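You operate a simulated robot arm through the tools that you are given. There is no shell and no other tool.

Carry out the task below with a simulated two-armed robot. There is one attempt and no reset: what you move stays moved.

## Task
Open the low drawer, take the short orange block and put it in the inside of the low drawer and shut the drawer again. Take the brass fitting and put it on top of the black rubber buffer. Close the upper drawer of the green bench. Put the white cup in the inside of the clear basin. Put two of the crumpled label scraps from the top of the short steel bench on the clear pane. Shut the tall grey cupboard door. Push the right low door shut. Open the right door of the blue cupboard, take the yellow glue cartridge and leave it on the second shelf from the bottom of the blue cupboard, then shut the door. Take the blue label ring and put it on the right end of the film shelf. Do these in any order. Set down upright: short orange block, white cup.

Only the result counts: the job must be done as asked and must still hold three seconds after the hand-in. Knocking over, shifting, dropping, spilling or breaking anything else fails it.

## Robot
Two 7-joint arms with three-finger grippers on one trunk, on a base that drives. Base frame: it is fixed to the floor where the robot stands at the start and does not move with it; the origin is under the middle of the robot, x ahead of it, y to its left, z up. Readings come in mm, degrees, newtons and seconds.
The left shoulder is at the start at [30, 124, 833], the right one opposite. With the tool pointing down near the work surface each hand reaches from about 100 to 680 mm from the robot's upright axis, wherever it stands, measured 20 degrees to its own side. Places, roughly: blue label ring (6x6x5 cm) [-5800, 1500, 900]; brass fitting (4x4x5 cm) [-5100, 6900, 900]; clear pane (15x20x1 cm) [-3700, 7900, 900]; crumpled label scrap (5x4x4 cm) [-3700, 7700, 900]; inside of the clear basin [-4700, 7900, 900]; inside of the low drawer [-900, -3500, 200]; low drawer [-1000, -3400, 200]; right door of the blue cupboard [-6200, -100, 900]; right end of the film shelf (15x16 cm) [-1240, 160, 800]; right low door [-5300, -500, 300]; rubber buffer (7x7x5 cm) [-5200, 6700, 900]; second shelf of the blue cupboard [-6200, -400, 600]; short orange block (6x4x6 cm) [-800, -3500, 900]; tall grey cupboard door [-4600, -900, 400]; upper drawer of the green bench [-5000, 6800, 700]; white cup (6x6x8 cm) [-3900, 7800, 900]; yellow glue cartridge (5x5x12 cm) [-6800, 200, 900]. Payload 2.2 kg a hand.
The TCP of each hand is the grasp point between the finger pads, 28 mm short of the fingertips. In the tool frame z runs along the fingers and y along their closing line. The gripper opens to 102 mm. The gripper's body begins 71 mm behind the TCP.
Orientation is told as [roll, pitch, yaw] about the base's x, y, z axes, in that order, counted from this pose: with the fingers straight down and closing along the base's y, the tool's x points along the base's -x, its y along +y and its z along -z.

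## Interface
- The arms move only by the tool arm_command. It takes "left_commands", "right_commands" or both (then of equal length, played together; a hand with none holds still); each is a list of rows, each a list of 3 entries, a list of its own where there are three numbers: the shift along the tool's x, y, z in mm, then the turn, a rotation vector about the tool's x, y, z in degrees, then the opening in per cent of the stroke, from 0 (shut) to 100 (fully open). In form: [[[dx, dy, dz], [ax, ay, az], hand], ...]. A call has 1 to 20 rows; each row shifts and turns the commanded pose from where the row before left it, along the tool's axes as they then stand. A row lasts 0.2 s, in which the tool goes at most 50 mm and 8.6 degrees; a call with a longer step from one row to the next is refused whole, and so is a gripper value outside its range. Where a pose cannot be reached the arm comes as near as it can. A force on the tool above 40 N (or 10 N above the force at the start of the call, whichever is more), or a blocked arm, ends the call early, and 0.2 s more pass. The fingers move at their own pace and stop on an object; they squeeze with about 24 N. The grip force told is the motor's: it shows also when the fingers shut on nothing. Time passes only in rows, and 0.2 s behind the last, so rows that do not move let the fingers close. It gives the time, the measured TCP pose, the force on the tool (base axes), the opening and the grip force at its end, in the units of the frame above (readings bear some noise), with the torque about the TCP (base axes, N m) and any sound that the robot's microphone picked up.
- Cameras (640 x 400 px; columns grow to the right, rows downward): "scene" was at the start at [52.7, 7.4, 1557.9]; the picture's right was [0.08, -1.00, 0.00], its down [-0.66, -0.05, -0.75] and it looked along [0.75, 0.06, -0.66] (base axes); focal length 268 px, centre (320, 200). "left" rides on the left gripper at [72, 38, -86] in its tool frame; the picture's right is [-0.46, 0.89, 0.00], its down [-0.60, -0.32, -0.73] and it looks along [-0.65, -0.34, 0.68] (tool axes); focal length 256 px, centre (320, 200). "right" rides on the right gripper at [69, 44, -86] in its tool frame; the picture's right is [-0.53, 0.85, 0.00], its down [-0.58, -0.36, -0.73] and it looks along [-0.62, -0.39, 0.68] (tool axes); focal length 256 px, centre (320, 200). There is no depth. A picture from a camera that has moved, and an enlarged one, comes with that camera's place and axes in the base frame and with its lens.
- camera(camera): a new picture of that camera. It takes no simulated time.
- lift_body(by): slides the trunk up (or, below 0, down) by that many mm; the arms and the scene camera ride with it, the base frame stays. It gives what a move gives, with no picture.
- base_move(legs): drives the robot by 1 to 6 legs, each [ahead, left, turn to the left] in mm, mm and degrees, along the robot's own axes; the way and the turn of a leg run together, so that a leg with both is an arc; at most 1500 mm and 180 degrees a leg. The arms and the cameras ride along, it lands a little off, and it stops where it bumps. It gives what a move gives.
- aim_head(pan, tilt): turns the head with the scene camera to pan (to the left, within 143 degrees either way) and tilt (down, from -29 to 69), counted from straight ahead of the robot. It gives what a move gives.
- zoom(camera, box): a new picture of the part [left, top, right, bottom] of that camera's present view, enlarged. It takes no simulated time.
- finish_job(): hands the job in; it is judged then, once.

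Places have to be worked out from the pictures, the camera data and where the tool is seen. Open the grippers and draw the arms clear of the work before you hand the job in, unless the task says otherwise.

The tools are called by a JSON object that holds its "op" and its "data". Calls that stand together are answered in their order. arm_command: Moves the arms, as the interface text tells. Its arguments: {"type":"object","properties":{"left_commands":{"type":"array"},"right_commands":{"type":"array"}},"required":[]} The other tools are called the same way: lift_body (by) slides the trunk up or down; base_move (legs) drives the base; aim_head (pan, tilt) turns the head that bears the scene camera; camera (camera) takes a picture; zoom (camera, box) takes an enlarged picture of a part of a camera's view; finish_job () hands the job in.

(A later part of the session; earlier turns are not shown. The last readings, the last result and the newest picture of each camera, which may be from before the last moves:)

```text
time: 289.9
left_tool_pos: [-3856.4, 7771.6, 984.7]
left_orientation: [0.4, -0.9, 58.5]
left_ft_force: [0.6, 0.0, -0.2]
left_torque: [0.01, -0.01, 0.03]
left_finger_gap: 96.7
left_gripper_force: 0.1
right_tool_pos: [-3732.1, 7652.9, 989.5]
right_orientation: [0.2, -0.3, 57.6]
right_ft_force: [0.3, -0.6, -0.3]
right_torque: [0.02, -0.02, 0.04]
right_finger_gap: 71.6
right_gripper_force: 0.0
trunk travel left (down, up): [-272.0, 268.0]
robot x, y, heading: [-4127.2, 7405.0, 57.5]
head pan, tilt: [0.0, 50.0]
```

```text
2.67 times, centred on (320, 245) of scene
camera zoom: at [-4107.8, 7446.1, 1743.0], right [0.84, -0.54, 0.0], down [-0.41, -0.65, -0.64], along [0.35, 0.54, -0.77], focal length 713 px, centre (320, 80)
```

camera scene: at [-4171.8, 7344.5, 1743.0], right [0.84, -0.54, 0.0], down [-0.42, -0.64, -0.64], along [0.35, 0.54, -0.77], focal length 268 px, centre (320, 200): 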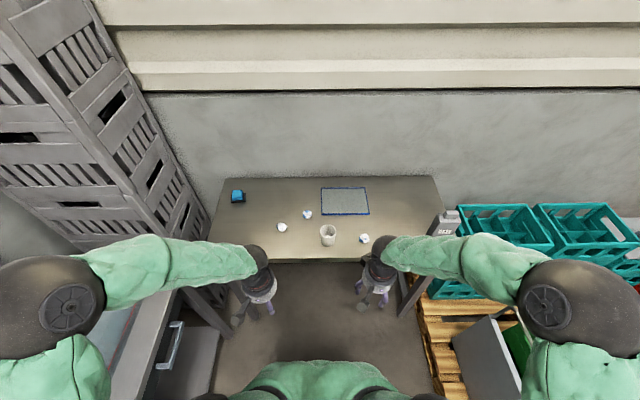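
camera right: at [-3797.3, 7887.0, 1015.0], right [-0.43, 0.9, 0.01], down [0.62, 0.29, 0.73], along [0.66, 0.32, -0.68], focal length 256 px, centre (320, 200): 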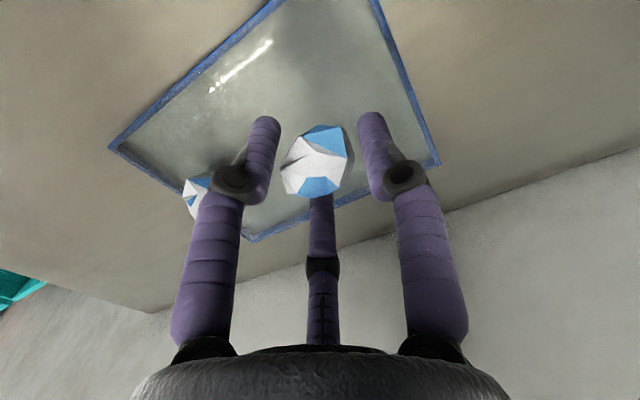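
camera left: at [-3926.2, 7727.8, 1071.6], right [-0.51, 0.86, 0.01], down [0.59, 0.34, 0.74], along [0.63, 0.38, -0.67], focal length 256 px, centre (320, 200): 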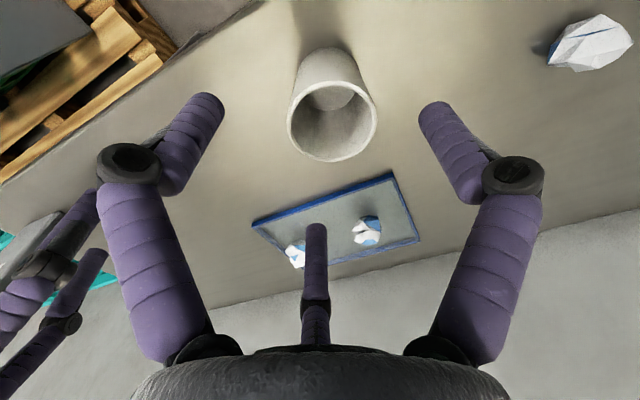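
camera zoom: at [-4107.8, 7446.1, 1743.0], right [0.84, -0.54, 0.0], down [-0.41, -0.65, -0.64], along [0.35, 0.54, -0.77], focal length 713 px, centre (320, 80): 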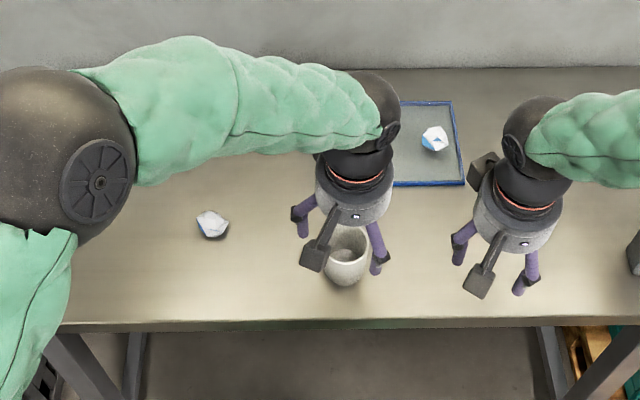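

Cup centre reads (-3858, 7778), rim z≈920. I trim 5 mm and lower around it.

{"op": "arm_command", "data": {"left_commands": [[[-4.5, 5, 0], [0, 0, 0], 95], [[0, 0, 22], [0, 0, 0], 95], [[0, 0, 22], [0, 0, 0], 95], [[0, 0, 22], [0, 0, 0], 95], [[0, 0, 20], [0, 0, 0], 95], [[0, 0, 0], [0, 0, 0], 95]]}}

{"op": "camera", "data": {"camera": "left"}}

```text
time: 291.3
left_tool_pos: [-3854.5, 7777.2, 898.0]
left_orientation: [0.4, -0.9, 58.4]
left_ft_force: [-0.2, 0.0, 0.0]
left_torque: [-0.02, 0.01, 0.02]
left_finger_gap: 96.8
left_gripper_force: 0.1
right_tool_pos: [-3731.3, 7652.5, 988.2]
right_orientation: [0.3, -0.4, 57.5]
right_ft_force: [-1.1, -0.6, 0.1]
right_torque: [-0.03, 0.0, 0.0]
right_finger_gap: 71.2
right_gripper_force: 0.0
trunk travel left (down, up): [-272.0, 268.0]
robot x, y, heading: [-4133.2, 7408.2, 57.4]
head pan, tilt: [0.0, 50.0]
```

```text
taken
camera left: at [-3925.5, 7733.7, 983.8], right [-0.51, 0.86, 0.01], down [0.59, 0.34, 0.74], along [0.63, 0.38, -0.67], focal length 256 px, centre (320, 200)
```

left: 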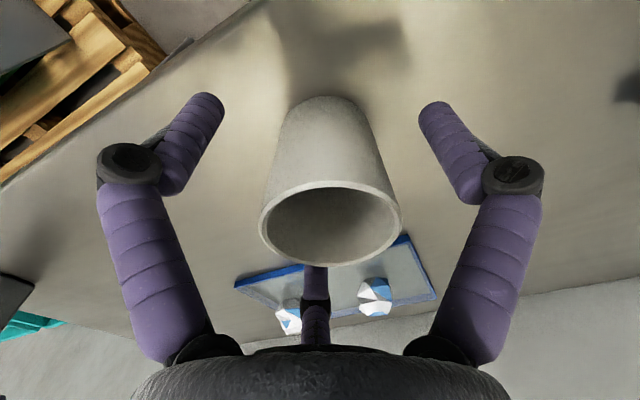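

The cup is centred between the fingers. I close.

{"op": "arm_command", "data": {"left_commands": [[[-2, 4, 4], [0, 0, 0], 80], [[0, 0, 0], [0, 0, 0], 60], [[0, 0, 0], [0, 0, 0], 30], [[0, 0, 0], [0, 0, 0], 0], [[0, 0, 0], [0, 0, 0], 0]]}}

{"op": "camera", "data": {"camera": "left"}}

```text
time: 292.5
left_tool_pos: [-3857.7, 7781.4, 894.1]
left_orientation: [0.3, -0.9, 58.3]
left_ft_force: [0.5, -0.2, 1.7]
left_torque: [-0.07, 0.05, 0.03]
left_finger_gap: 54.7
left_gripper_force: 23.8
right_tool_pos: [-3731.2, 7652.0, 987.4]
right_orientation: [0.3, -0.3, 57.6]
right_ft_force: [-0.4, 0.2, 0.5]
right_torque: [0.01, 0.01, 0.01]
right_finger_gap: 71.5
right_gripper_force: 0.0
trunk travel left (down, up): [-272.0, 268.0]
robot x, y, heading: [-4133.8, 7406.1, 57.4]
head pan, tilt: [0.0, 50.0]
```

```text
taken
camera left: at [-3928.7, 7737.6, 980.0], right [-0.51, 0.86, 0.01], down [0.59, 0.34, 0.74], along [0.63, 0.38, -0.67], focal length 256 px, centre (320, 200)
```

left: 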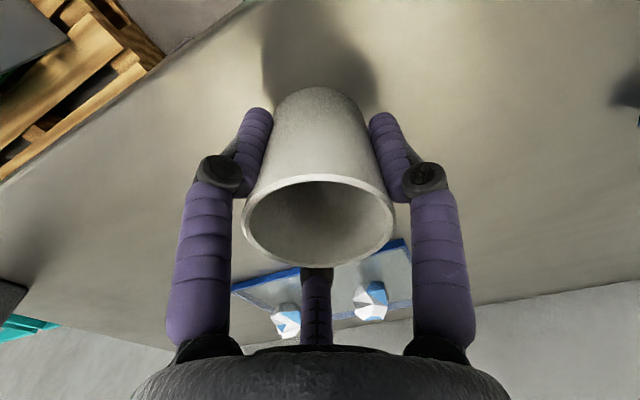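

Held. I lift the cup, draw both hands in a little, back off and turn left toward the sink bench with the basin.

{"op": "arm_command", "data": {"left_commands": [[[0, 0, -20], [0, 0, 0], 0], [[0, 0, -40], [0, 0, 0], 0], [[0, 0, -40], [0, 0, 0], 0], [[0, 0, -40], [0, 0, 0], 0], [[30, 30, 0], [0, 0, 0], 0], [[30, 30, 0], [0, 0, 0], 0], [[30, 30, 0], [0, 0, 0], 0], [[0, 0, 0], [0, 0, 0], 0]]}}

{"op": "base_move", "data": {"legs": [[-330, 0, 0], [0, 0, 90]]}}

{"op": "camera", "data": {"camera": "scene"}}

{"op": "camera", "data": {"camera": "left"}}

```text
time: 294.3
left_tool_pos: [-3984.3, 7750.0, 1028.2]
left_orientation: [0.5, -0.8, 58.3]
left_ft_force: [0.1, 0.3, 0.3]
left_torque: [-0.03, 0.0, 0.03]
left_finger_gap: 54.6
left_gripper_force: 24.0
right_tool_pos: [-3730.3, 7652.8, 988.6]
right_orientation: [0.3, -0.3, 57.4]
right_ft_force: [-0.6, -0.5, 0.6]
right_torque: [0.02, 0.04, 0.02]
right_finger_gap: 71.3
right_gripper_force: 0.0
trunk travel left (down, up): [-272.0, 268.0]
robot x, y, heading: [-4127.3, 7405.2, 57.6]
head pan, tilt: [0.0, 50.0]
```

```text
time: 300.4
left_tool_pos: [-4659.1, 7260.2, 1030.7]
left_orientation: [0.4, -0.8, 150.0]
left_ft_force: [0.2, -0.2, -0.9]
left_torque: [0.01, 0.02, 0.0]
left_finger_gap: 54.6
left_gripper_force: 24.2
right_tool_pos: [-4567.5, 7518.3, 988.8]
right_orientation: [0.2, -0.4, 149.2]
right_ft_force: [0.3, 1.3, -0.7]
right_torque: [-0.03, 0.04, -0.01]
right_finger_gap: 71.0
right_gripper_force: 0.0
trunk travel left (down, up): [-272.0, 268.0]
robot x, y, heading: [-4311.8, 7125.7, 149.2]
head pan, tilt: [0.0, 50.0]
```

```text
taken
camera scene: at [-4351.2, 7149.8, 1742.9], right [0.51, 0.86, 0.0], down [0.66, -0.39, -0.64], along [-0.55, 0.33, -0.77], focal length 268 px, centre (320, 200)
```

scene: 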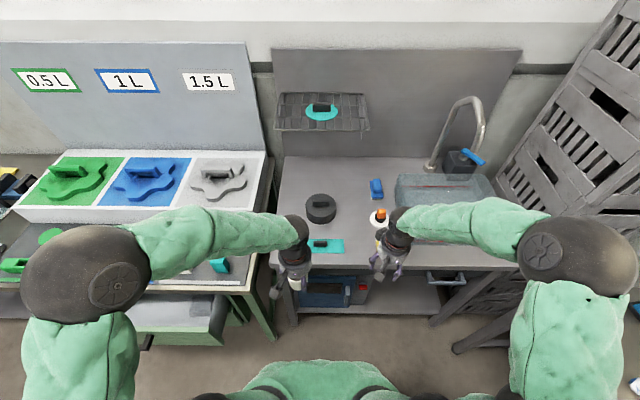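

```text
taken
camera left: at [-4613.2, 7190.4, 1116.2], right [-0.84, -0.53, 0.01], down [-0.35, 0.58, 0.74], along [-0.4, 0.62, -0.67], focal length 256 px, centre (320, 200)
```

left: 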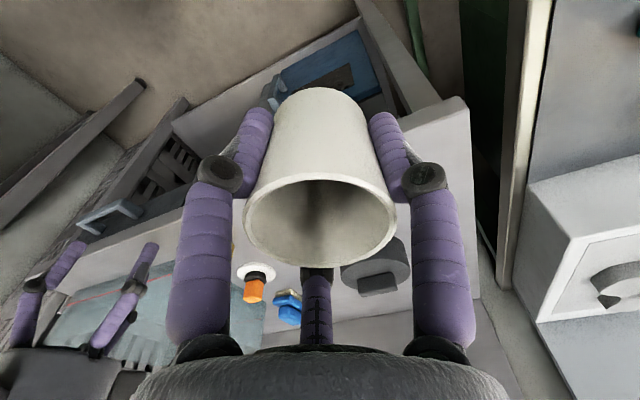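

The basin centre is around (8185, 4171) in my axes. I pull the right hand back, turn right 29° and move in diagonally so the left arm points at the basin and the right elbow stays clear of the crate tower.

{"op": "arm_command", "data": {"right_commands": [[[40, 0, -20], [0, 0, 0], 50], [[40, 0, -20], [0, 0, 0], 50], [[40, 0, -20], [0, 0, 0], 50], [[0, 0, 0], [0, 0, 0], 50]]}}

{"op": "base_move", "data": {"legs": [[0, 0, -29.5], [257, -107, 0]]}}

{"op": "camera", "data": {"camera": "scene"}}

{"op": "camera", "data": {"camera": "left"}}

```text
time: 301.4
left_tool_pos: [-4658.7, 7260.4, 1030.7]
left_orientation: [0.4, -0.7, 150.0]
left_ft_force: [0.4, 0.2, -1.5]
left_torque: [-0.01, -0.07, 0.01]
left_finger_gap: 54.4
left_gripper_force: 24.1
right_tool_pos: [-4464.4, 7456.5, 1044.8]
right_orientation: [0.3, -0.2, 149.4]
right_ft_force: [-0.3, -0.5, -0.1]
right_torque: [-0.01, -0.01, 0.02]
right_finger_gap: 51.2
right_gripper_force: 0.1
trunk travel left (down, up): [-272.0, 268.0]
robot x, y, heading: [-4308.0, 7126.1, 148.8]
head pan, tilt: [0.0, 50.0]
```

```text
time: 304.8
left_tool_pos: [-4578.6, 7693.7, 1028.3]
left_orientation: [0.5, -0.8, 120.2]
left_ft_force: [1.7, 0.9, 0.0]
left_torque: [-0.02, -0.03, -0.03]
left_finger_gap: 54.4
left_gripper_force: 23.8
right_tool_pos: [-4314.0, 7768.0, 1045.3]
right_orientation: [0.3, -0.2, 119.5]
right_ft_force: [1.1, -0.3, -0.3]
right_torque: [0.01, 0.01, 0.01]
right_finger_gap: 51.1
right_gripper_force: 0.0
trunk travel left (down, up): [-272.0, 268.0]
robot x, y, heading: [-4338.5, 7398.8, 119.3]
head pan, tilt: [0.0, 50.0]
```

```text
taken
camera scene: at [-4368.3, 7446.2, 1742.9], right [0.87, 0.49, 0.0], down [0.38, -0.67, -0.64], along [-0.31, 0.56, -0.77], focal length 268 px, centre (320, 200)
```

scene: 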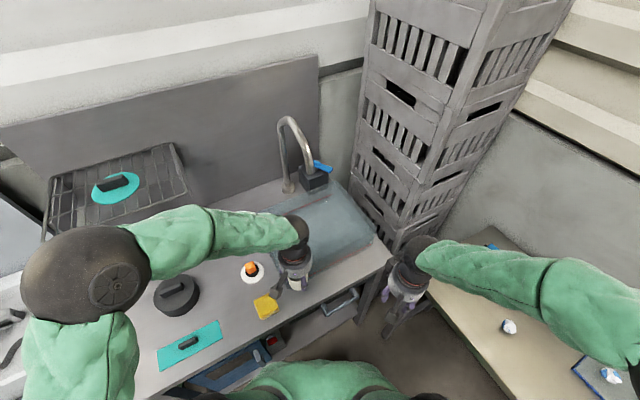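

```text
taken
camera left: at [-4574.9, 7611.1, 1116.0], right [-1.0, -0.04, 0.01], down [-0.02, 0.68, 0.74], along [-0.04, 0.74, -0.68], focal length 256 px, centre (320, 200)
```

left: 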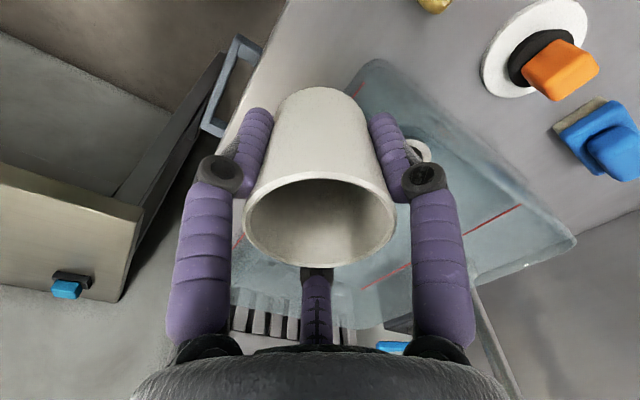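

{"op": "zoom", "data": {"camera": "scene", "box": [250, 150, 410, 290]}}

{"op": "camera", "data": {"camera": "right"}}

```text
2.86 times, centred on (330, 220) of scene
camera zoom: at [-4368.3, 7446.2, 1742.9], right [0.87, 0.49, 0.0], down [0.38, -0.67, -0.64], along [-0.31, 0.56, -0.77], focal length 764 px, centre (291, 143)
```

zoom: 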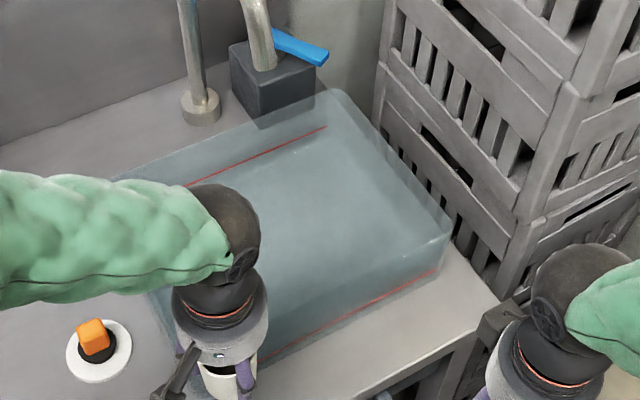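

```text
taken
camera right: at [-4317.9, 7685.5, 1131.9], right [-1.0, 0.05, 0.01], down [0.04, 0.68, 0.73], along [0.03, 0.73, -0.68], focal length 256 px, centre (320, 200)
```

right: 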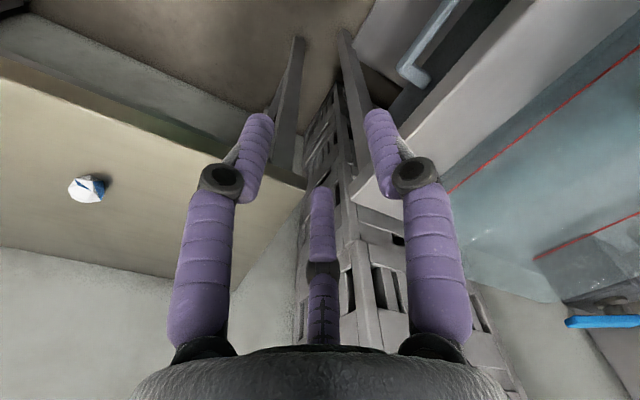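

Basin rim ≈950, extending over about u 8050–8326, v 3980–4331. I carry the cup forward over its front-middle part.

{"op": "arm_command", "data": {"left_commands": [[[-38, -11.4, -2], [0, 0, 0], 0], [[-38, -11.4, -2], [0, 0, 0], 0], [[-38, -11.4, 0], [0, 0, 0], 0], [[-38, -11.4, 0], [0, 0, 0], 0], [[-38, -11.4, 0], [0, 0, 0], 0], [[0, 0, 0], [0, 0, 0], 0]]}}

{"op": "camera", "data": {"camera": "left"}}

{"op": "zoom", "data": {"camera": "scene", "box": [250, 110, 410, 250]}}

```text
time: 306.2
left_tool_pos: [-4624.1, 7884.1, 1034.9]
left_orientation: [0.4, -0.9, 120.3]
left_ft_force: [-0.8, 0.2, -0.5]
left_torque: [0.02, 0.03, -0.01]
left_finger_gap: 54.5
left_gripper_force: 24.0
right_tool_pos: [-4313.9, 7766.2, 1045.8]
right_orientation: [0.3, -0.3, 119.5]
right_ft_force: [-0.1, 0.2, 0.2]
right_torque: [0.04, 0.0, -0.01]
right_finger_gap: 50.9
right_gripper_force: 0.1
trunk travel left (down, up): [-272.0, 268.0]
robot x, y, heading: [-4342.9, 7405.9, 119.1]
head pan, tilt: [0.0, 50.0]
```

```text
taken
camera left: at [-4620.2, 7801.3, 1122.2], right [-1.0, -0.04, 0.01], down [-0.02, 0.67, 0.74], along [-0.04, 0.74, -0.67], focal length 256 px, centre (320, 200)
```

left: 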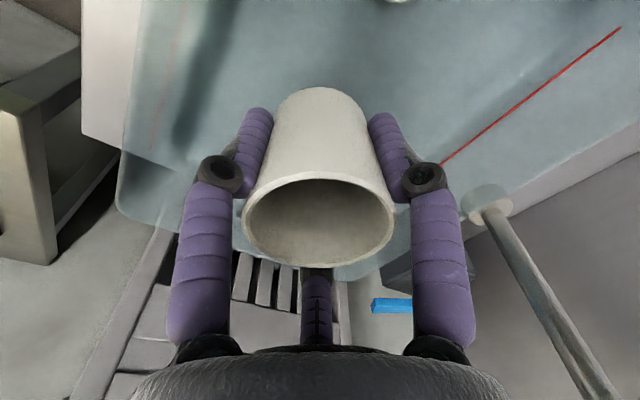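

```text
2.86 times, centred on (330, 180) of scene
camera zoom: at [-4367.9, 7443.4, 1743.0], right [0.87, 0.49, 0.0], down [0.37, -0.67, -0.64], along [-0.31, 0.56, -0.77], focal length 764 px, centre (291, 257)
```

zoom: 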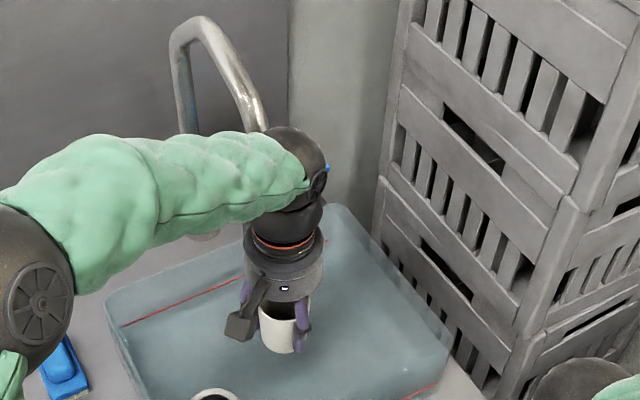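

Over the basin's middle, away from the drain and faucet. I lower the cup step by step.

{"op": "arm_command", "data": {"left_commands": [[[0, 0, 35], [0, 0, 0], 0], [[0, 0, 35], [0, 0, 0], 0], [[0, 0, 25], [0, 0, 0], 0], [[0, 0, 15], [0, 0, 0], 0], [[0, 0, 8], [0, 0, 0], 0], [[0, 0, 0], [0, 0, 0], 0]]}}

{"op": "camera", "data": {"camera": "left"}}

```text
time: 307.6
left_tool_pos: [-4624.8, 7888.1, 917.1]
left_orientation: [0.4, -0.8, 120.3]
left_ft_force: [-0.4, 0.2, -1.5]
left_torque: [0.0, 0.01, 0.0]
left_finger_gap: 54.7
left_gripper_force: 24.4
right_tool_pos: [-4314.7, 7767.5, 1045.6]
right_orientation: [0.3, -0.3, 119.5]
right_ft_force: [-0.1, 0.6, -0.3]
right_torque: [0.02, 0.0, -0.03]
right_finger_gap: 51.0
right_gripper_force: 0.0
trunk travel left (down, up): [-272.0, 268.0]
robot x, y, heading: [-4344.4, 7401.9, 119.4]
head pan, tilt: [0.0, 50.0]
```

```text
taken
camera left: at [-4620.3, 7805.4, 1004.2], right [-1.0, -0.04, 0.01], down [-0.02, 0.67, 0.74], along [-0.04, 0.74, -0.67], focal length 256 px, centre (320, 200)
```

left: 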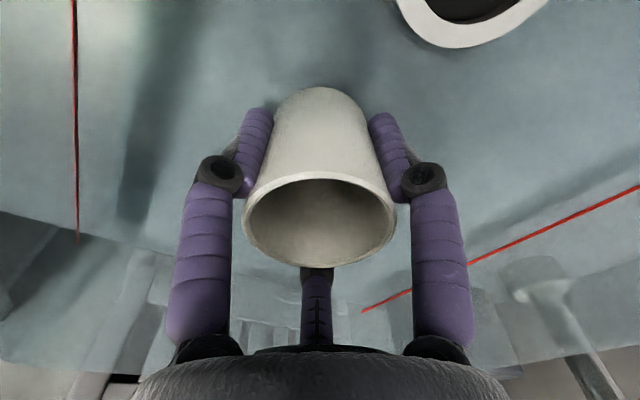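

{"op": "arm_command", "data": {"left_commands": [[[0, 0, 4], [0, 0, 0], 0], [[0, 0, 4], [0, 0, 0], 0], [[0, 0, 0], [0, 0, 0], 0]]}}

{"op": "arm_command", "data": {"left_commands": [[[0, 0, 4], [0, 0, 0], 0], [[0, 0, 4], [0, 0, 0], 0], [[0, 0, 0], [0, 0, 0], 0]]}}

```text
time: 308.4
left_tool_pos: [-4625.7, 7887.1, 910.8]
left_orientation: [0.2, -1.0, 120.3]
left_ft_force: [-0.1, 0.3, 13.7]
left_torque: [-0.26, -0.16, 0.03]
left_finger_gap: 54.6
left_gripper_force: 24.2
right_tool_pos: [-4314.5, 7765.9, 1046.1]
right_orientation: [0.3, -0.4, 119.5]
right_ft_force: [0.2, -0.3, -0.2]
right_torque: [0.01, 0.02, 0.01]
right_finger_gap: 51.1
right_gripper_force: 0.1
trunk travel left (down, up): [-272.0, 268.0]
robot x, y, heading: [-4344.4, 7406.0, 119.5]
head pan, tilt: [0.0, 50.0]
```

```text
time: 309.2
left_tool_pos: [-4626.0, 7886.9, 902.6]
left_orientation: [0.5, -1.0, 120.3]
left_ft_force: [1.8, 5.4, 17.6]
left_torque: [-0.01, -0.08, 0.03]
left_finger_gap: 54.3
left_gripper_force: 23.3
right_tool_pos: [-4313.8, 7766.1, 1045.3]
right_orientation: [0.3, -0.2, 119.5]
right_ft_force: [0.9, -0.4, 0.2]
right_torque: [0.01, 0.02, -0.03]
right_finger_gap: 51.0
right_gripper_force: 0.0
trunk travel left (down, up): [-272.0, 268.0]
robot x, y, heading: [-4342.1, 7406.0, 119.2]
head pan, tilt: [0.0, 50.0]
```

The cup has touched down (14–18 N). I ease up 1 mm, open and rise.

{"op": "arm_command", "data": {"left_commands": [[[0, 0, -1.5], [0, 0, 0], 0], [[0, 0, 0], [0, 0, 0], 60], [[0, 0, 0], [0, 0, 0], 70], [[0, 0, 0], [0, 0, 0], 85], [[0, 0, -20], [0, 0, 0], 85], [[0, 0, -40], [0, 0, 0], 85], [[0, 0, -40], [0, 0, 0], 85], [[0, 0, -40], [0, 0, 0], 85], [[40, 0, 0], [0, 0, 0], 85], [[40, 0, 0], [0, 0, 0], 85], [[40, 0, 0], [0, 0, 0], 85], [[40, 0, 0], [0, 0, 0], 85], [[0, 0, 0], [0, 0, 0], 85]]}}

{"op": "camera", "data": {"camera": "left"}}

{"op": "zoom", "data": {"camera": "scene", "box": [250, 130, 410, 270]}}

```text
time: 312.0
left_tool_pos: [-4542.4, 7744.4, 1041.9]
left_orientation: [0.4, -0.7, 120.3]
left_ft_force: [0.1, -0.1, 0.0]
left_torque: [0.01, 0.01, 0.02]
left_finger_gap: 86.7
left_gripper_force: 0.0
right_tool_pos: [-4314.7, 7767.0, 1045.8]
right_orientation: [0.4, -0.3, 119.5]
right_ft_force: [0.0, 0.7, -0.4]
right_torque: [0.0, -0.01, -0.01]
right_finger_gap: 51.0
right_gripper_force: 0.1
trunk travel left (down, up): [-272.0, 268.0]
robot x, y, heading: [-4346.1, 7403.0, 119.4]
head pan, tilt: [0.0, 50.0]
```

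```text
taken
camera left: at [-4538.1, 7661.8, 1127.8], right [-1.0, -0.05, 0.01], down [-0.02, 0.68, 0.74], along [-0.04, 0.74, -0.68], focal length 256 px, centre (320, 200)
```

left: 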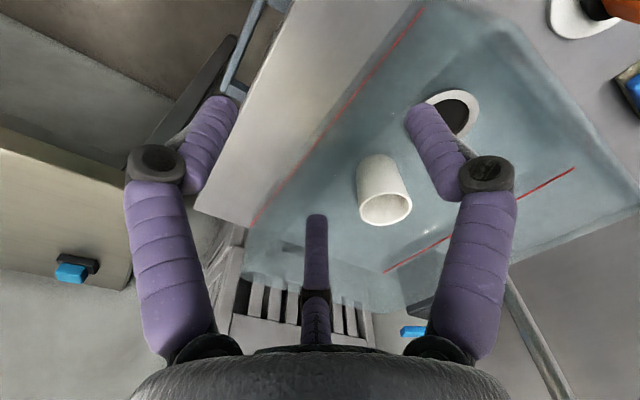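

```text
2.86 times, centred on (330, 200) of scene
camera zoom: at [-4368.5, 7445.8, 1742.9], right [0.87, 0.49, 0.0], down [0.38, -0.67, -0.64], along [-0.31, 0.56, -0.77], focal length 764 px, centre (291, 200)
```

zoom: 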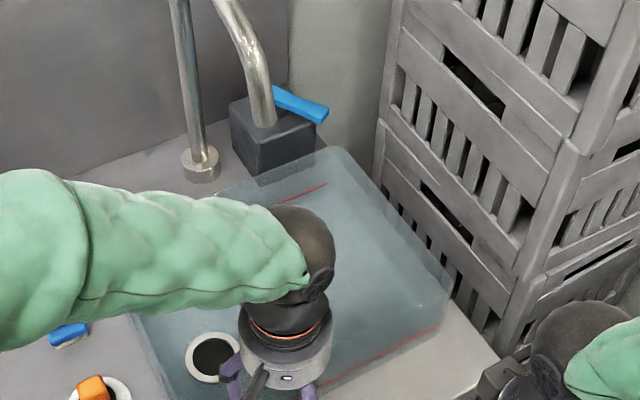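

The cup stands upright in the basin. I back off, turn square to the green bench, and strafe left in front of it.

{"op": "base_move", "data": {"legs": [[-350, 0, 0], [0, 0, 28], [0, 750, 0]]}}

{"op": "camera", "data": {"camera": "scene"}}

```text
time: 319.2
left_tool_pos: [-4918.3, 6680.6, 1041.8]
left_orientation: [0.4, -0.9, 148.3]
left_ft_force: [-0.3, -0.4, 0.2]
left_torque: [0.02, 0.0, -0.01]
left_finger_gap: 86.5
left_gripper_force: 0.0
right_tool_pos: [-4729.4, 6807.5, 1046.4]
right_orientation: [0.3, -0.3, 147.6]
right_ft_force: [-0.3, 0.4, 0.8]
right_torque: [0.01, -0.04, -0.02]
right_finger_gap: 50.9
right_gripper_force: 0.0
trunk travel left (down, up): [-272.0, 268.0]
robot x, y, heading: [-4581.8, 6470.3, 147.3]
head pan, tilt: [0.0, 50.0]
```

```text
taken
camera scene: at [-4624.6, 6498.7, 1742.9], right [0.54, 0.84, 0.0], down [0.64, -0.41, -0.64], along [-0.54, 0.35, -0.77], focal length 268 px, centre (320, 200)
```

scene: 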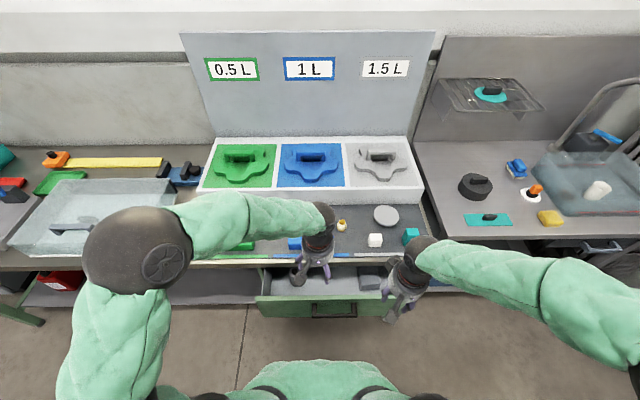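

Hands block the view; I draw them back and apart.

{"op": "arm_command", "data": {"left_commands": [[[40, 20, 0], [0, 0, 0], 85], [[40, 30, 0], [0, 0, 0], 85], [[30, 40, 0], [0, 0, 0], 85], [[20, 40, 0], [0, 0, 0], 85], [[0, 40, 0], [0, 0, 0], 85], [[0, 0, 0], [0, 0, 0], 85]], "right_commands": [[[30, -30, 0], [0, 0, 0], 50], [[30, -30, 0], [0, 0, 0], 50], [[30, -30, 0], [0, 0, 0], 50], [[20, -30, 0], [0, 0, 0], 50], [[0, 0, 0], [0, 0, 0], 50], [[0, 0, 0], [0, 0, 0], 50]]}}

{"op": "camera", "data": {"camera": "scene"}}

{"op": "zoom", "data": {"camera": "scene", "box": [200, 170, 440, 320]}}

```text
time: 320.6
left_tool_pos: [-4897.7, 6466.5, 1042.6]
left_orientation: [0.4, -0.9, 148.3]
left_ft_force: [-0.2, 0.0, 1.0]
left_torque: [0.0, -0.02, -0.01]
left_finger_gap: 86.7
left_gripper_force: 0.0
right_tool_pos: [-4570.6, 6852.9, 1046.0]
right_orientation: [0.1, -0.2, 147.5]
right_ft_force: [-0.6, -0.3, 0.2]
right_torque: [0.01, -0.03, 0.01]
right_finger_gap: 50.9
right_gripper_force: 0.0
trunk travel left (down, up): [-272.0, 268.0]
robot x, y, heading: [-4580.3, 6473.8, 147.3]
head pan, tilt: [0.0, 50.0]
```

```text
taken
camera scene: at [-4623.8, 6499.6, 1742.9], right [0.54, 0.84, 0.0], down [0.64, -0.41, -0.64], along [-0.54, 0.35, -0.77], focal length 268 px, centre (320, 200)
```

scene: 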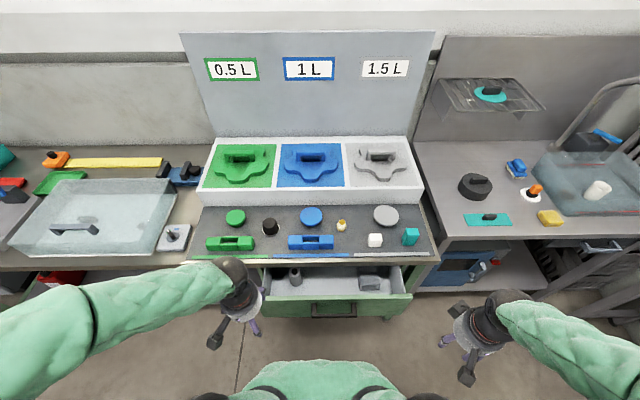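

```text
2.67 times, centred on (320, 245) of scene
camera zoom: at [-4623.8, 6499.6, 1742.9], right [0.54, 0.84, 0.0], down [0.64, -0.41, -0.64], along [-0.54, 0.35, -0.77], focal length 713 px, centre (320, 80)
```

zoom: 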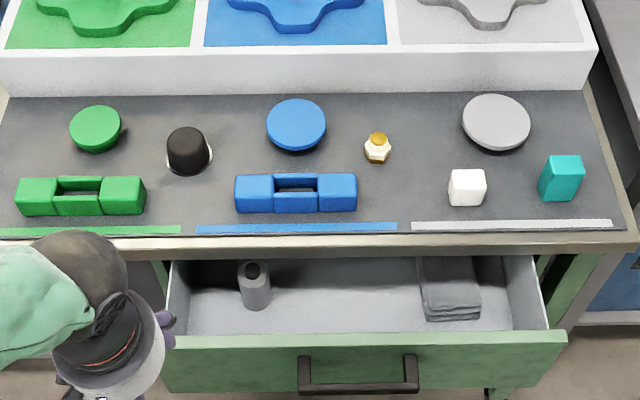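

Now visible: black buffer at left, brass fitting right of centre, and the upper drawer standing open. First I shut the drawer: the right fist goes down in front of it, tilted forward.

{"op": "arm_command", "data": {"right_commands": [[[0, 0, 0], [0, -8, 0], 0], [[0, 0, 0], [0, -8, 0], 0], [[0, 0, 0], [0, -8, 0], 0], [[3.5, 24.6, 31.9], [0, 0, 0], 0], [[3.5, 24.6, 31.9], [0, 0, 0], 0], [[3.5, 24.6, 31.9], [0, 0, 0], 0], [[3.5, 24.6, 31.9], [0, 0, 0], 0], [[3.5, 24.6, 31.9], [0, 0, 0], 0], [[3.5, 24.6, 31.9], [0, 0, 0], 0], [[3.5, 24.6, 31.9], [0, 0, 0], 0], [[3.5, 24.6, 31.9], [0, 0, 0], 0], [[3.5, 24.6, 31.9], [0, 0, 0], 0], [[3.5, 24.6, 31.9], [0, 0, 0], 0], [[0, 0, 0], [0, 0, 0], 0]]}}

{"op": "camera", "data": {"camera": "right"}}

{"op": "camera", "data": {"camera": "scene"}}

```text
time: 323.6
left_tool_pos: [-4897.4, 6467.8, 1043.6]
left_orientation: [0.4, -0.9, 148.3]
left_ft_force: [-0.1, 1.1, 0.6]
left_torque: [0.01, 0.01, 0.03]
left_finger_gap: 86.8
left_gripper_force: 0.2
right_tool_pos: [-4785.6, 6694.5, 742.9]
right_orientation: [0.3, -24.3, 147.3]
right_ft_force: [0.7, 0.5, 0.1]
right_torque: [-0.01, 0.02, -0.01]
right_finger_gap: 2.1
right_gripper_force: 23.9
trunk travel left (down, up): [-272.0, 268.0]
robot x, y, heading: [-4583.9, 6472.4, 147.6]
head pan, tilt: [0.0, 50.0]
```

```text
taken
camera right: at [-4725.8, 6604.5, 793.3], right [-0.86, -0.45, 0.22], down [0.01, 0.43, 0.9], along [-0.5, 0.78, -0.37], focal length 256 px, centre (320, 200)
```

right: 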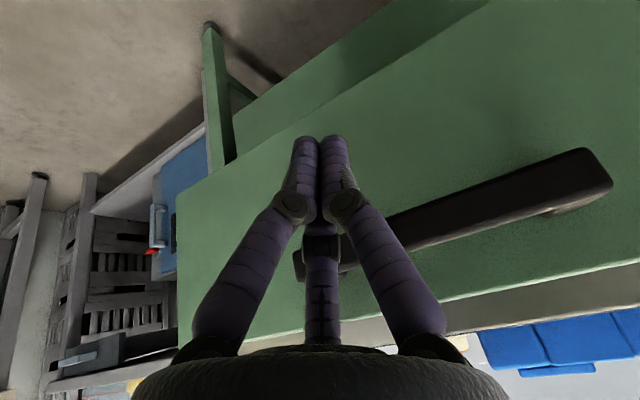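

```text
taken
camera scene: at [-4623.5, 6499.4, 1743.0], right [0.54, 0.84, 0.0], down [0.64, -0.41, -0.64], along [-0.54, 0.35, -0.77], focal length 268 px, centre (320, 200)
```

scene: 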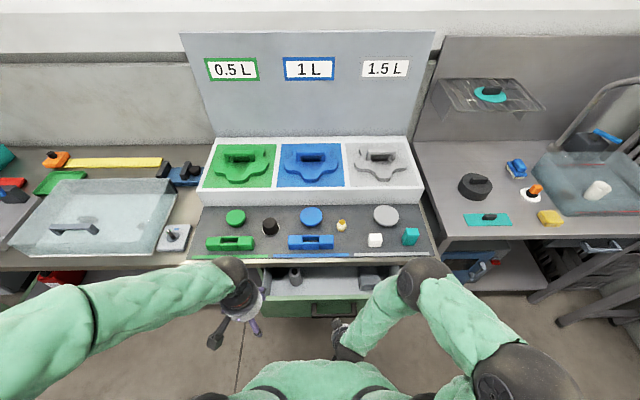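

The fist faces the panel just at the handle's right end. I shift 30 mm right and push forward slowly.

{"op": "arm_command", "data": {"right_commands": [[[-10, -20, -8], [0, 0, 0], 0], [[-10, -15, -5], [0, 0, 0], 0], [[-18, 0, 8], [0, 0, 0], 0], [[-18, 0, 8], [0, 0, 0], 0], [[-18, 0, 8], [0, 0, 0], 0], [[-13.7, 0, 6.1], [0, 0, 0], 0], [[-13.7, 0, 6.1], [0, 0, 0], 0], [[-13.7, 0, 6.1], [0, 0, 0], 0], [[0, 0, 0], [0, 0, 0], 0]]}}

{"op": "camera", "data": {"camera": "scene"}}

{"op": "camera", "data": {"camera": "right"}}

```text
time: 325.6
left_tool_pos: [-4896.6, 6466.6, 1043.1]
left_orientation: [0.4, -0.9, 148.2]
left_ft_force: [0.1, -0.1, -0.7]
left_torque: [0.01, 0.02, -0.03]
left_finger_gap: 86.9
left_gripper_force: 0.0
right_tool_pos: [-4867.5, 6787.8, 759.3]
right_orientation: [0.3, -24.4, 147.4]
right_ft_force: [0.1, -1.4, 0.2]
right_torque: [-0.02, 0.02, 0.0]
right_finger_gap: 2.1
right_gripper_force: 24.1
trunk travel left (down, up): [-272.0, 268.0]
robot x, y, heading: [-4585.3, 6476.5, 147.4]
head pan, tilt: [0.0, 50.0]
```

```text
taken
camera scene: at [-4623.9, 6499.1, 1742.9], right [0.54, 0.84, 0.0], down [0.64, -0.41, -0.64], along [-0.54, 0.35, -0.77], focal length 268 px, centre (320, 200)
```

scene: 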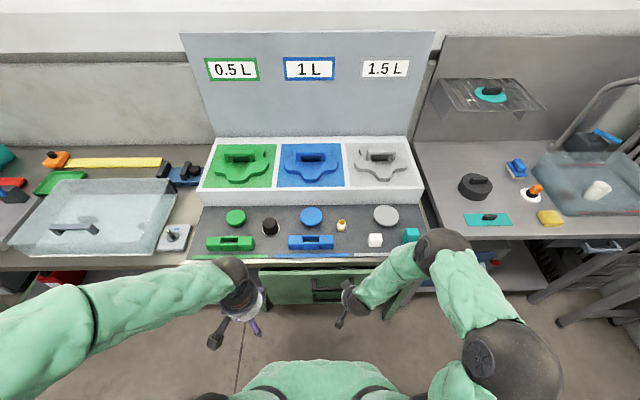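

```text
taken
camera right: at [-4807.5, 6698.6, 810.7], right [-0.86, -0.45, 0.22], down [0.01, 0.43, 0.9], along [-0.5, 0.78, -0.37], focal length 256 px, centre (320, 200)
```

right: 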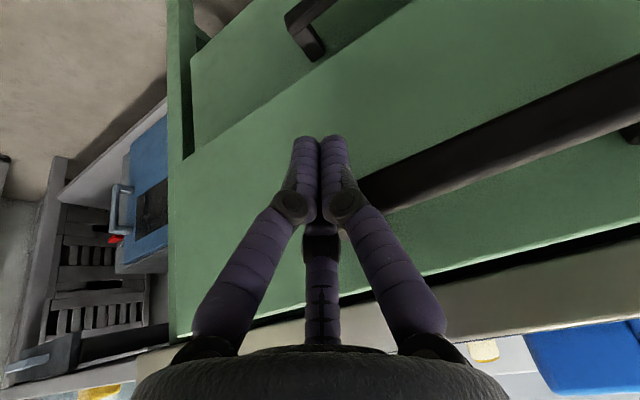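

The drawer is nearly in. I keep pushing until it stops.

{"op": "arm_command", "data": {"right_commands": [[[-11, 0, 4.9], [0, 0, 0], 0], [[-11, 0, 4.9], [0, 0, 0], 0], [[-11, 0, 4.9], [0, 0, 0], 0], [[-11, 0, 4.9], [0, 0, 0], 0], [[-9, 0, 4], [0, 0, 0], 0], [[-9, 0, 4], [0, 0, 0], 0], [[-9, 0, 4], [0, 0, 0], 0], [[-9, 0, 4], [0, 0, 0], 0], [[0, 0, 0], [0, 0, 0], 0]]}}

{"op": "camera", "data": {"camera": "right"}}

{"op": "zoom", "data": {"camera": "scene", "box": [230, 230, 440, 340]}}

```text
time: 326.7
left_tool_pos: [-4899.4, 6466.1, 1042.9]
left_orientation: [0.5, -0.8, 148.2]
left_ft_force: [-0.5, 0.8, -0.4]
left_torque: [-0.02, -0.04, -0.02]
left_finger_gap: 86.8
left_gripper_force: 0.1
right_tool_pos: [-4898.9, 6803.8, 752.2]
right_orientation: [0.6, -22.4, 147.5]
right_ft_force: [4.5, -1.2, -1.0]
right_torque: [-0.01, 0.0, -0.04]
right_finger_gap: 2.0
right_gripper_force: 24.1
trunk travel left (down, up): [-272.0, 268.0]
robot x, y, heading: [-4584.3, 6469.1, 147.2]
head pan, tilt: [0.0, 50.0]
stopped in row 5 (right hand): the force on the tool passed its limit at 48 N (the readings are from after the stop); the commanded pose is now the measured one
```

```text
taken
camera right: at [-4839.3, 6715.5, 806.7], right [-0.87, -0.45, 0.21], down [-0.02, 0.45, 0.89], along [-0.5, 0.77, -0.4], focal length 256 px, centre (320, 200)
```

right: 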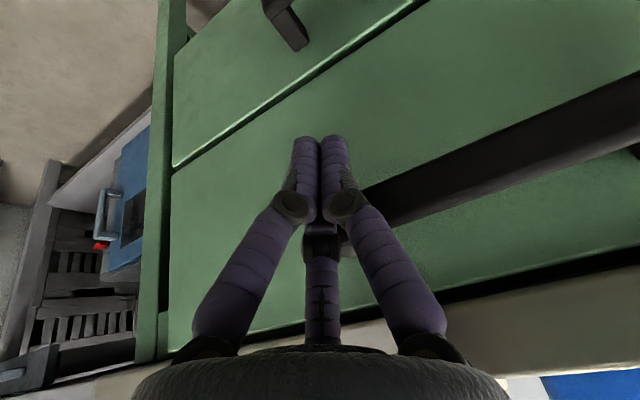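

```text
3.05 times, centred on (335, 285) of scene
camera zoom: at [-4625.1, 6499.7, 1742.9], right [0.54, 0.84, 0.0], down [0.65, -0.41, -0.64], along [-0.54, 0.35, -0.77], focal length 815 px, centre (274, -59)
```

zoom: 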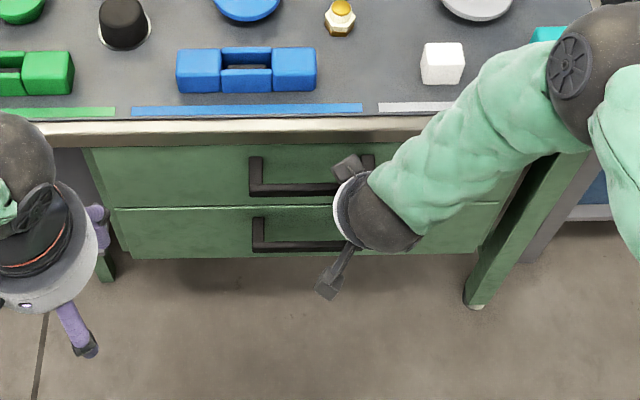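

The drawer is flush: shut. I back the hand off, raise it, and level it.

{"op": "arm_command", "data": {"right_commands": [[[30, 0, -12], [0, 0, 0], 0], [[40, 0, -16], [0, 0, 0], 0], [[40, 0, -16], [0, 0, 0], 40], [[-17, 0, -42], [0, 0, 0], 40], [[-17, 0, -42], [0, 0, 0], 40], [[-17, 0, -42], [0, 0, 0], 60], [[-17, 0, -42], [0, 0, 0], 60], [[-17, 0, -42], [0, 0, 0], 60], [[-17, 0, -42], [0, 0, 0], 60], [[-10, 0, -25], [0, 0, 0], 60], [[0, 0, 0], [0, 7.5, 0], 60], [[0, 0, 0], [0, 7.5, 0], 60], [[0, 0, 0], [0, 7.4, 0], 60], [[0, 0, 0], [0, 0, 0], 60]]}}

{"op": "base_move", "data": {"legs": [[180, 0, 0]]}}

{"op": "camera", "data": {"camera": "scene"}}

{"op": "camera", "data": {"camera": "right"}}

```text
time: 329.7
left_tool_pos: [-4895.7, 6466.2, 1044.1]
left_orientation: [0.4, -0.9, 148.2]
left_ft_force: [1.6, 0.3, 0.2]
left_torque: [-0.04, 0.02, 0.01]
left_finger_gap: 86.4
left_gripper_force: 0.1
right_tool_pos: [-4793.9, 6742.0, 1051.6]
right_orientation: [0.6, -0.1, 147.7]
right_ft_force: [-0.2, -0.1, -0.5]
right_torque: [0.01, -0.02, 0.02]
right_finger_gap: 61.4
right_gripper_force: 0.1
trunk travel left (down, up): [-272.0, 268.0]
robot x, y, heading: [-4583.4, 6472.6, 147.2]
head pan, tilt: [0.0, 50.0]
```

```text
time: 331.2
left_tool_pos: [-5052.3, 6568.2, 1042.2]
left_orientation: [0.4, -0.7, 148.1]
left_ft_force: [-0.3, 0.3, 0.4]
left_torque: [-0.01, -0.03, 0.01]
left_finger_gap: 86.7
left_gripper_force: 0.0
right_tool_pos: [-4948.6, 6843.6, 1050.6]
right_orientation: [0.5, -0.3, 147.4]
right_ft_force: [0.0, 0.5, 1.0]
right_torque: [-0.02, -0.02, -0.01]
right_finger_gap: 61.1
right_gripper_force: 0.0
trunk travel left (down, up): [-272.0, 268.0]
robot x, y, heading: [-4731.8, 6569.7, 146.8]
head pan, tilt: [0.0, 50.0]
```

```text
taken
camera scene: at [-4778.7, 6599.5, 1742.9], right [0.54, 0.84, 0.0], down [0.64, -0.42, -0.64], along [-0.54, 0.35, -0.77], focal length 268 px, centre (320, 200)
```

scene: 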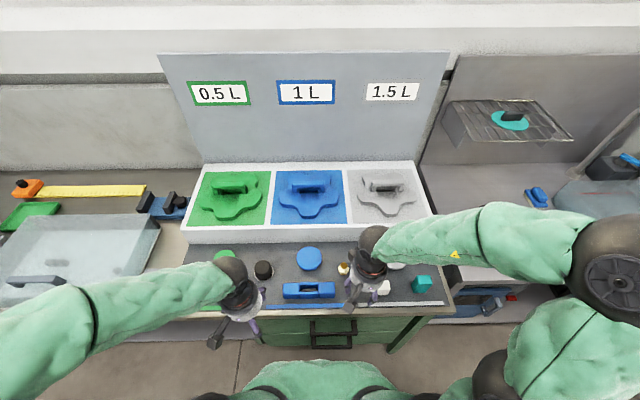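

```text
taken
camera right: at [-4912.0, 6769.5, 1138.1], right [-0.91, -0.42, 0.01], down [-0.28, 0.62, 0.73], along [-0.32, 0.66, -0.68], focal length 256 px, centre (320, 200)
```

right: 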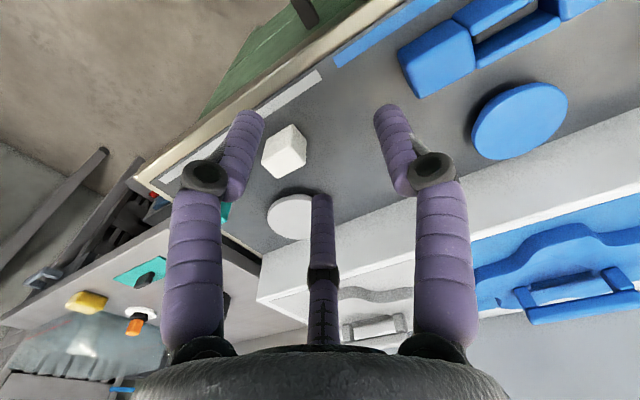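

The brass piece is hidden by a finger. I move the hand forward above its expected spot (u 7990, v 3068) and look down.

{"op": "arm_command", "data": {"right_commands": [[[-33, 6, 0], [0, 0, 0], 80], [[-33, 7, 0], [0, 0, 0], 80], [[-33, 7, 10], [0, 0, 0], 80], [[0, 0, 0], [0, 0, 0], 80]]}}

{"op": "camera", "data": {"camera": "right"}}

{"op": "zoom", "data": {"camera": "scene", "box": [220, 220, 420, 330]}}

```text
time: 332.2
left_tool_pos: [-5050.2, 6568.4, 1043.0]
left_orientation: [0.3, -0.9, 148.0]
left_ft_force: [0.3, 0.4, 0.4]
left_torque: [0.01, 0.04, -0.02]
left_finger_gap: 86.5
left_gripper_force: 0.1
right_tool_pos: [-5040.4, 6879.1, 1042.9]
right_orientation: [0.7, -0.3, 147.4]
right_ft_force: [-0.3, 0.2, 0.6]
right_torque: [0.02, 0.02, -0.03]
right_finger_gap: 81.4
right_gripper_force: 0.0
trunk travel left (down, up): [-272.0, 268.0]
robot x, y, heading: [-4736.4, 6570.1, 147.0]
head pan, tilt: [0.0, 50.0]
```

```text
taken
camera right: at [-5004.6, 6805.1, 1128.9], right [-0.91, -0.42, 0.01], down [-0.28, 0.62, 0.73], along [-0.32, 0.66, -0.68], focal length 256 px, centre (320, 200)
```

right: 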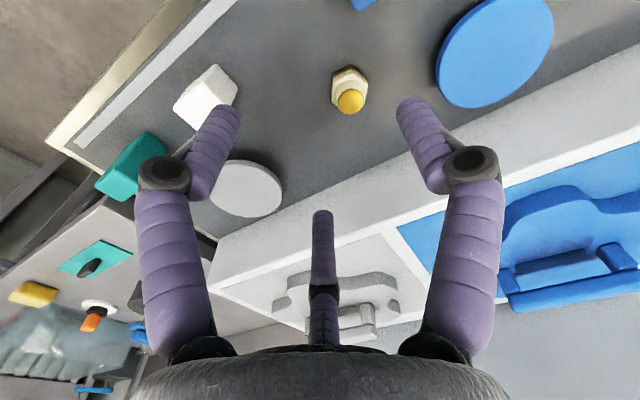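

```text
3.20 times, centred on (320, 275) of scene
camera zoom: at [-4775.9, 6598.1, 1743.0], right [0.54, 0.84, 0.0], down [0.64, -0.42, -0.64], along [-0.54, 0.35, -0.77], focal length 856 px, centre (320, -40)
```

zoom: 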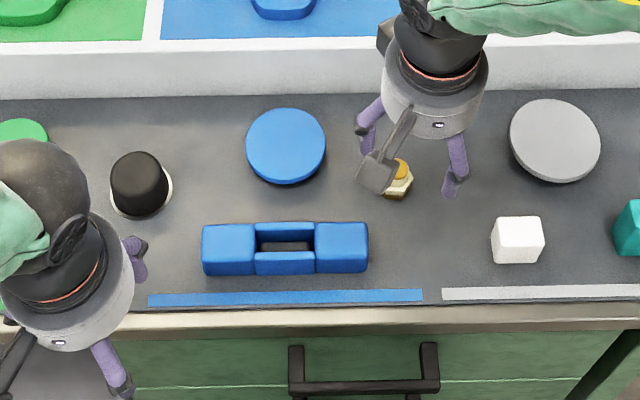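

Brass fitting is at about (-5080, 6891). I centre over it and lower to check.

{"op": "arm_command", "data": {"right_commands": [[[-20, 6, 0], [0, 0, 0], 75], [[-20, 5, 30], [0, 0, 0], 75], [[0, 0, 35], [0, 0, 0], 75], [[0, 0, 35], [0, 0, 0], 75], [[0, 0, 0], [0, 0, 0], 75]]}}

{"op": "camera", "data": {"camera": "right"}}

```text
time: 333.4
left_tool_pos: [-5049.9, 6566.7, 1043.2]
left_orientation: [0.4, -0.9, 148.0]
left_ft_force: [0.5, -0.6, 0.2]
left_torque: [-0.01, 0.0, 0.02]
left_finger_gap: 86.6
left_gripper_force: 0.0
right_tool_pos: [-5081.2, 6890.0, 941.8]
right_orientation: [0.5, -0.4, 147.5]
right_ft_force: [-0.3, 0.8, 0.6]
right_torque: [0.02, 0.0, -0.02]
right_finger_gap: 76.4
right_gripper_force: 0.1
trunk travel left (down, up): [-272.0, 268.0]
robot x, y, heading: [-4739.2, 6570.9, 146.7]
head pan, tilt: [0.0, 50.0]
```

```text
taken
camera right: at [-5045.7, 6816.3, 1028.6], right [-0.91, -0.43, 0.01], down [-0.28, 0.62, 0.73], along [-0.32, 0.66, -0.68], focal length 256 px, centre (320, 200)
```

right: 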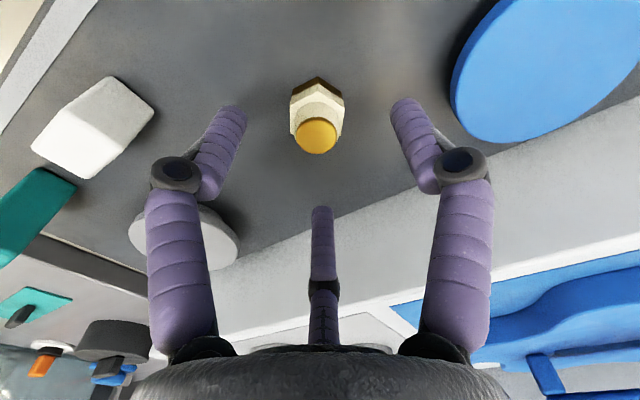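

Aligned with the tool axis. I descend and close on it.

{"op": "arm_command", "data": {"right_commands": [[[0, 0, 25], [0, 0, 0], 75], [[0, 0, 18], [0, 0, 0], 75], [[0, 0, 8], [0, 0, 0], 75], [[0, 0, 0], [0, 0, 0], 75]]}}

{"op": "camera", "data": {"camera": "right"}}

```text
time: 334.4
left_tool_pos: [-5049.9, 6568.5, 1043.4]
left_orientation: [0.4, -0.8, 147.9]
left_ft_force: [-0.3, 0.3, 0.7]
left_torque: [-0.01, 0.02, 0.0]
left_finger_gap: 86.6
left_gripper_force: 0.1
right_tool_pos: [-5082.4, 6892.5, 890.1]
right_orientation: [0.7, -0.3, 147.4]
right_ft_force: [-0.2, -0.6, 0.5]
right_torque: [0.03, 0.04, 0.01]
right_finger_gap: 76.7
right_gripper_force: 0.0
trunk travel left (down, up): [-272.0, 268.0]
robot x, y, heading: [-4735.8, 6571.7, 146.9]
head pan, tilt: [0.0, 50.0]
```

```text
taken
camera right: at [-5047.8, 6818.5, 977.7], right [-0.91, -0.42, 0.01], down [-0.28, 0.62, 0.73], along [-0.32, 0.66, -0.68], focal length 256 px, centre (320, 200)
```

right: 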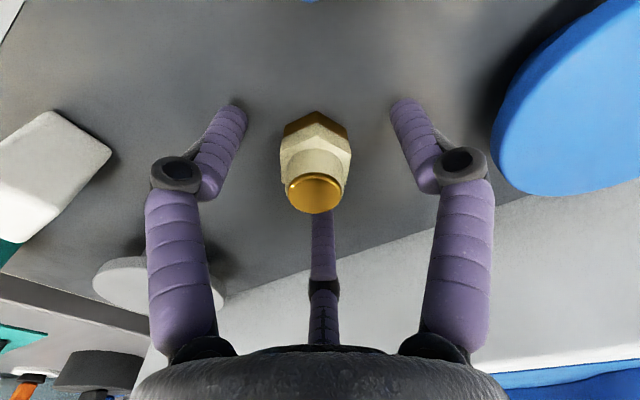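

{"op": "arm_command", "data": {"right_commands": [[[0, 0, 3], [0, 0, 0], 60], [[0, 0, 0], [0, 0, 0], 40], [[0, 0, 0], [0, 0, 0], 20], [[0, 0, 0], [0, 0, 0], 0], [[0, 0, 0], [0, 0, 0], 0]]}}

{"op": "arm_command", "data": {"right_commands": [[[0, 0, -20], [0, 0, 0], 0], [[0, 0, -40], [0, 0, 0], 0], [[0, 0, -40], [0, 0, 0], 0], [[0, 0, 0], [0, 0, 0], 0]]}}

{"op": "camera", "data": {"camera": "right"}}

{"op": "zoom", "data": {"camera": "scene", "box": [220, 220, 420, 330]}}

```text
time: 335.6
left_tool_pos: [-5052.0, 6567.5, 1042.9]
left_orientation: [0.4, -0.8, 148.0]
left_ft_force: [-0.5, -0.4, -0.5]
left_torque: [0.04, -0.02, 0.01]
left_finger_gap: 86.8
left_gripper_force: 0.1
right_tool_pos: [-5083.3, 6890.9, 887.0]
right_orientation: [0.5, -0.2, 147.4]
right_ft_force: [-0.2, -0.3, 0.9]
right_torque: [0.01, -0.01, 0.01]
right_finger_gap: 38.2
right_gripper_force: 23.5
trunk travel left (down, up): [-272.0, 268.0]
robot x, y, heading: [-4738.8, 6570.0, 147.1]
head pan, tilt: [0.0, 50.0]
```

```text
time: 336.6
left_tool_pos: [-5051.1, 6567.0, 1044.2]
left_orientation: [0.4, -0.8, 148.0]
left_ft_force: [-0.3, -0.7, -0.6]
left_torque: [0.0, -0.02, 0.02]
left_finger_gap: 86.8
left_gripper_force: 0.0
right_tool_pos: [-5080.5, 6890.9, 988.4]
right_orientation: [0.5, -0.2, 147.5]
right_ft_force: [0.0, -0.1, -0.9]
right_torque: [0.02, -0.01, 0.01]
right_finger_gap: 38.3
right_gripper_force: 23.6
trunk travel left (down, up): [-272.0, 268.0]
robot x, y, heading: [-4735.5, 6570.4, 146.9]
head pan, tilt: [0.0, 50.0]
```

```text
taken
camera right: at [-5045.5, 6816.5, 1075.3], right [-0.9, -0.43, 0.01], down [-0.28, 0.62, 0.73], along [-0.32, 0.66, -0.68], focal length 256 px, centre (320, 200)
```

right: 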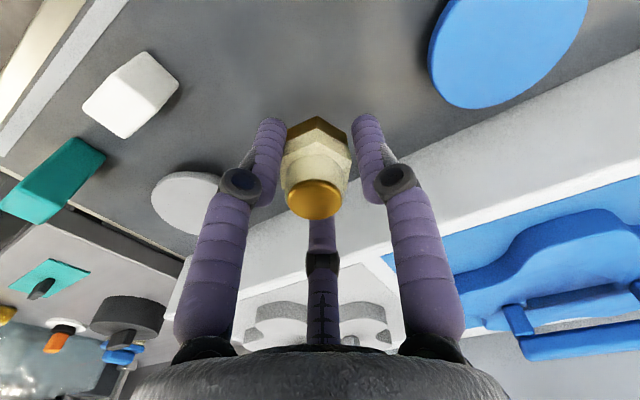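

```text
3.20 times, centred on (320, 275) of scene
camera zoom: at [-4777.9, 6598.9, 1742.9], right [0.54, 0.84, 0.0], down [0.64, -0.42, -0.64], along [-0.54, 0.35, -0.77], focal length 856 px, centre (320, -40)
```

zoom: 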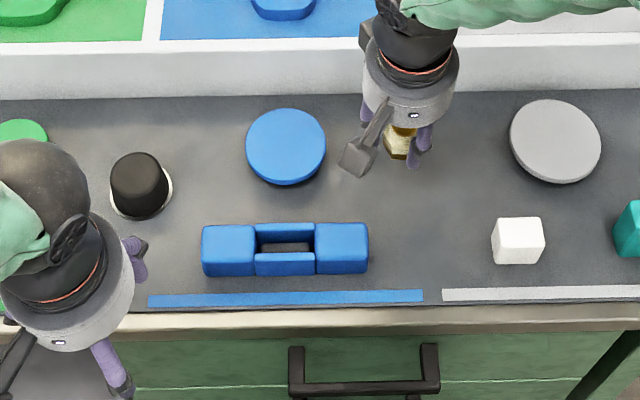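

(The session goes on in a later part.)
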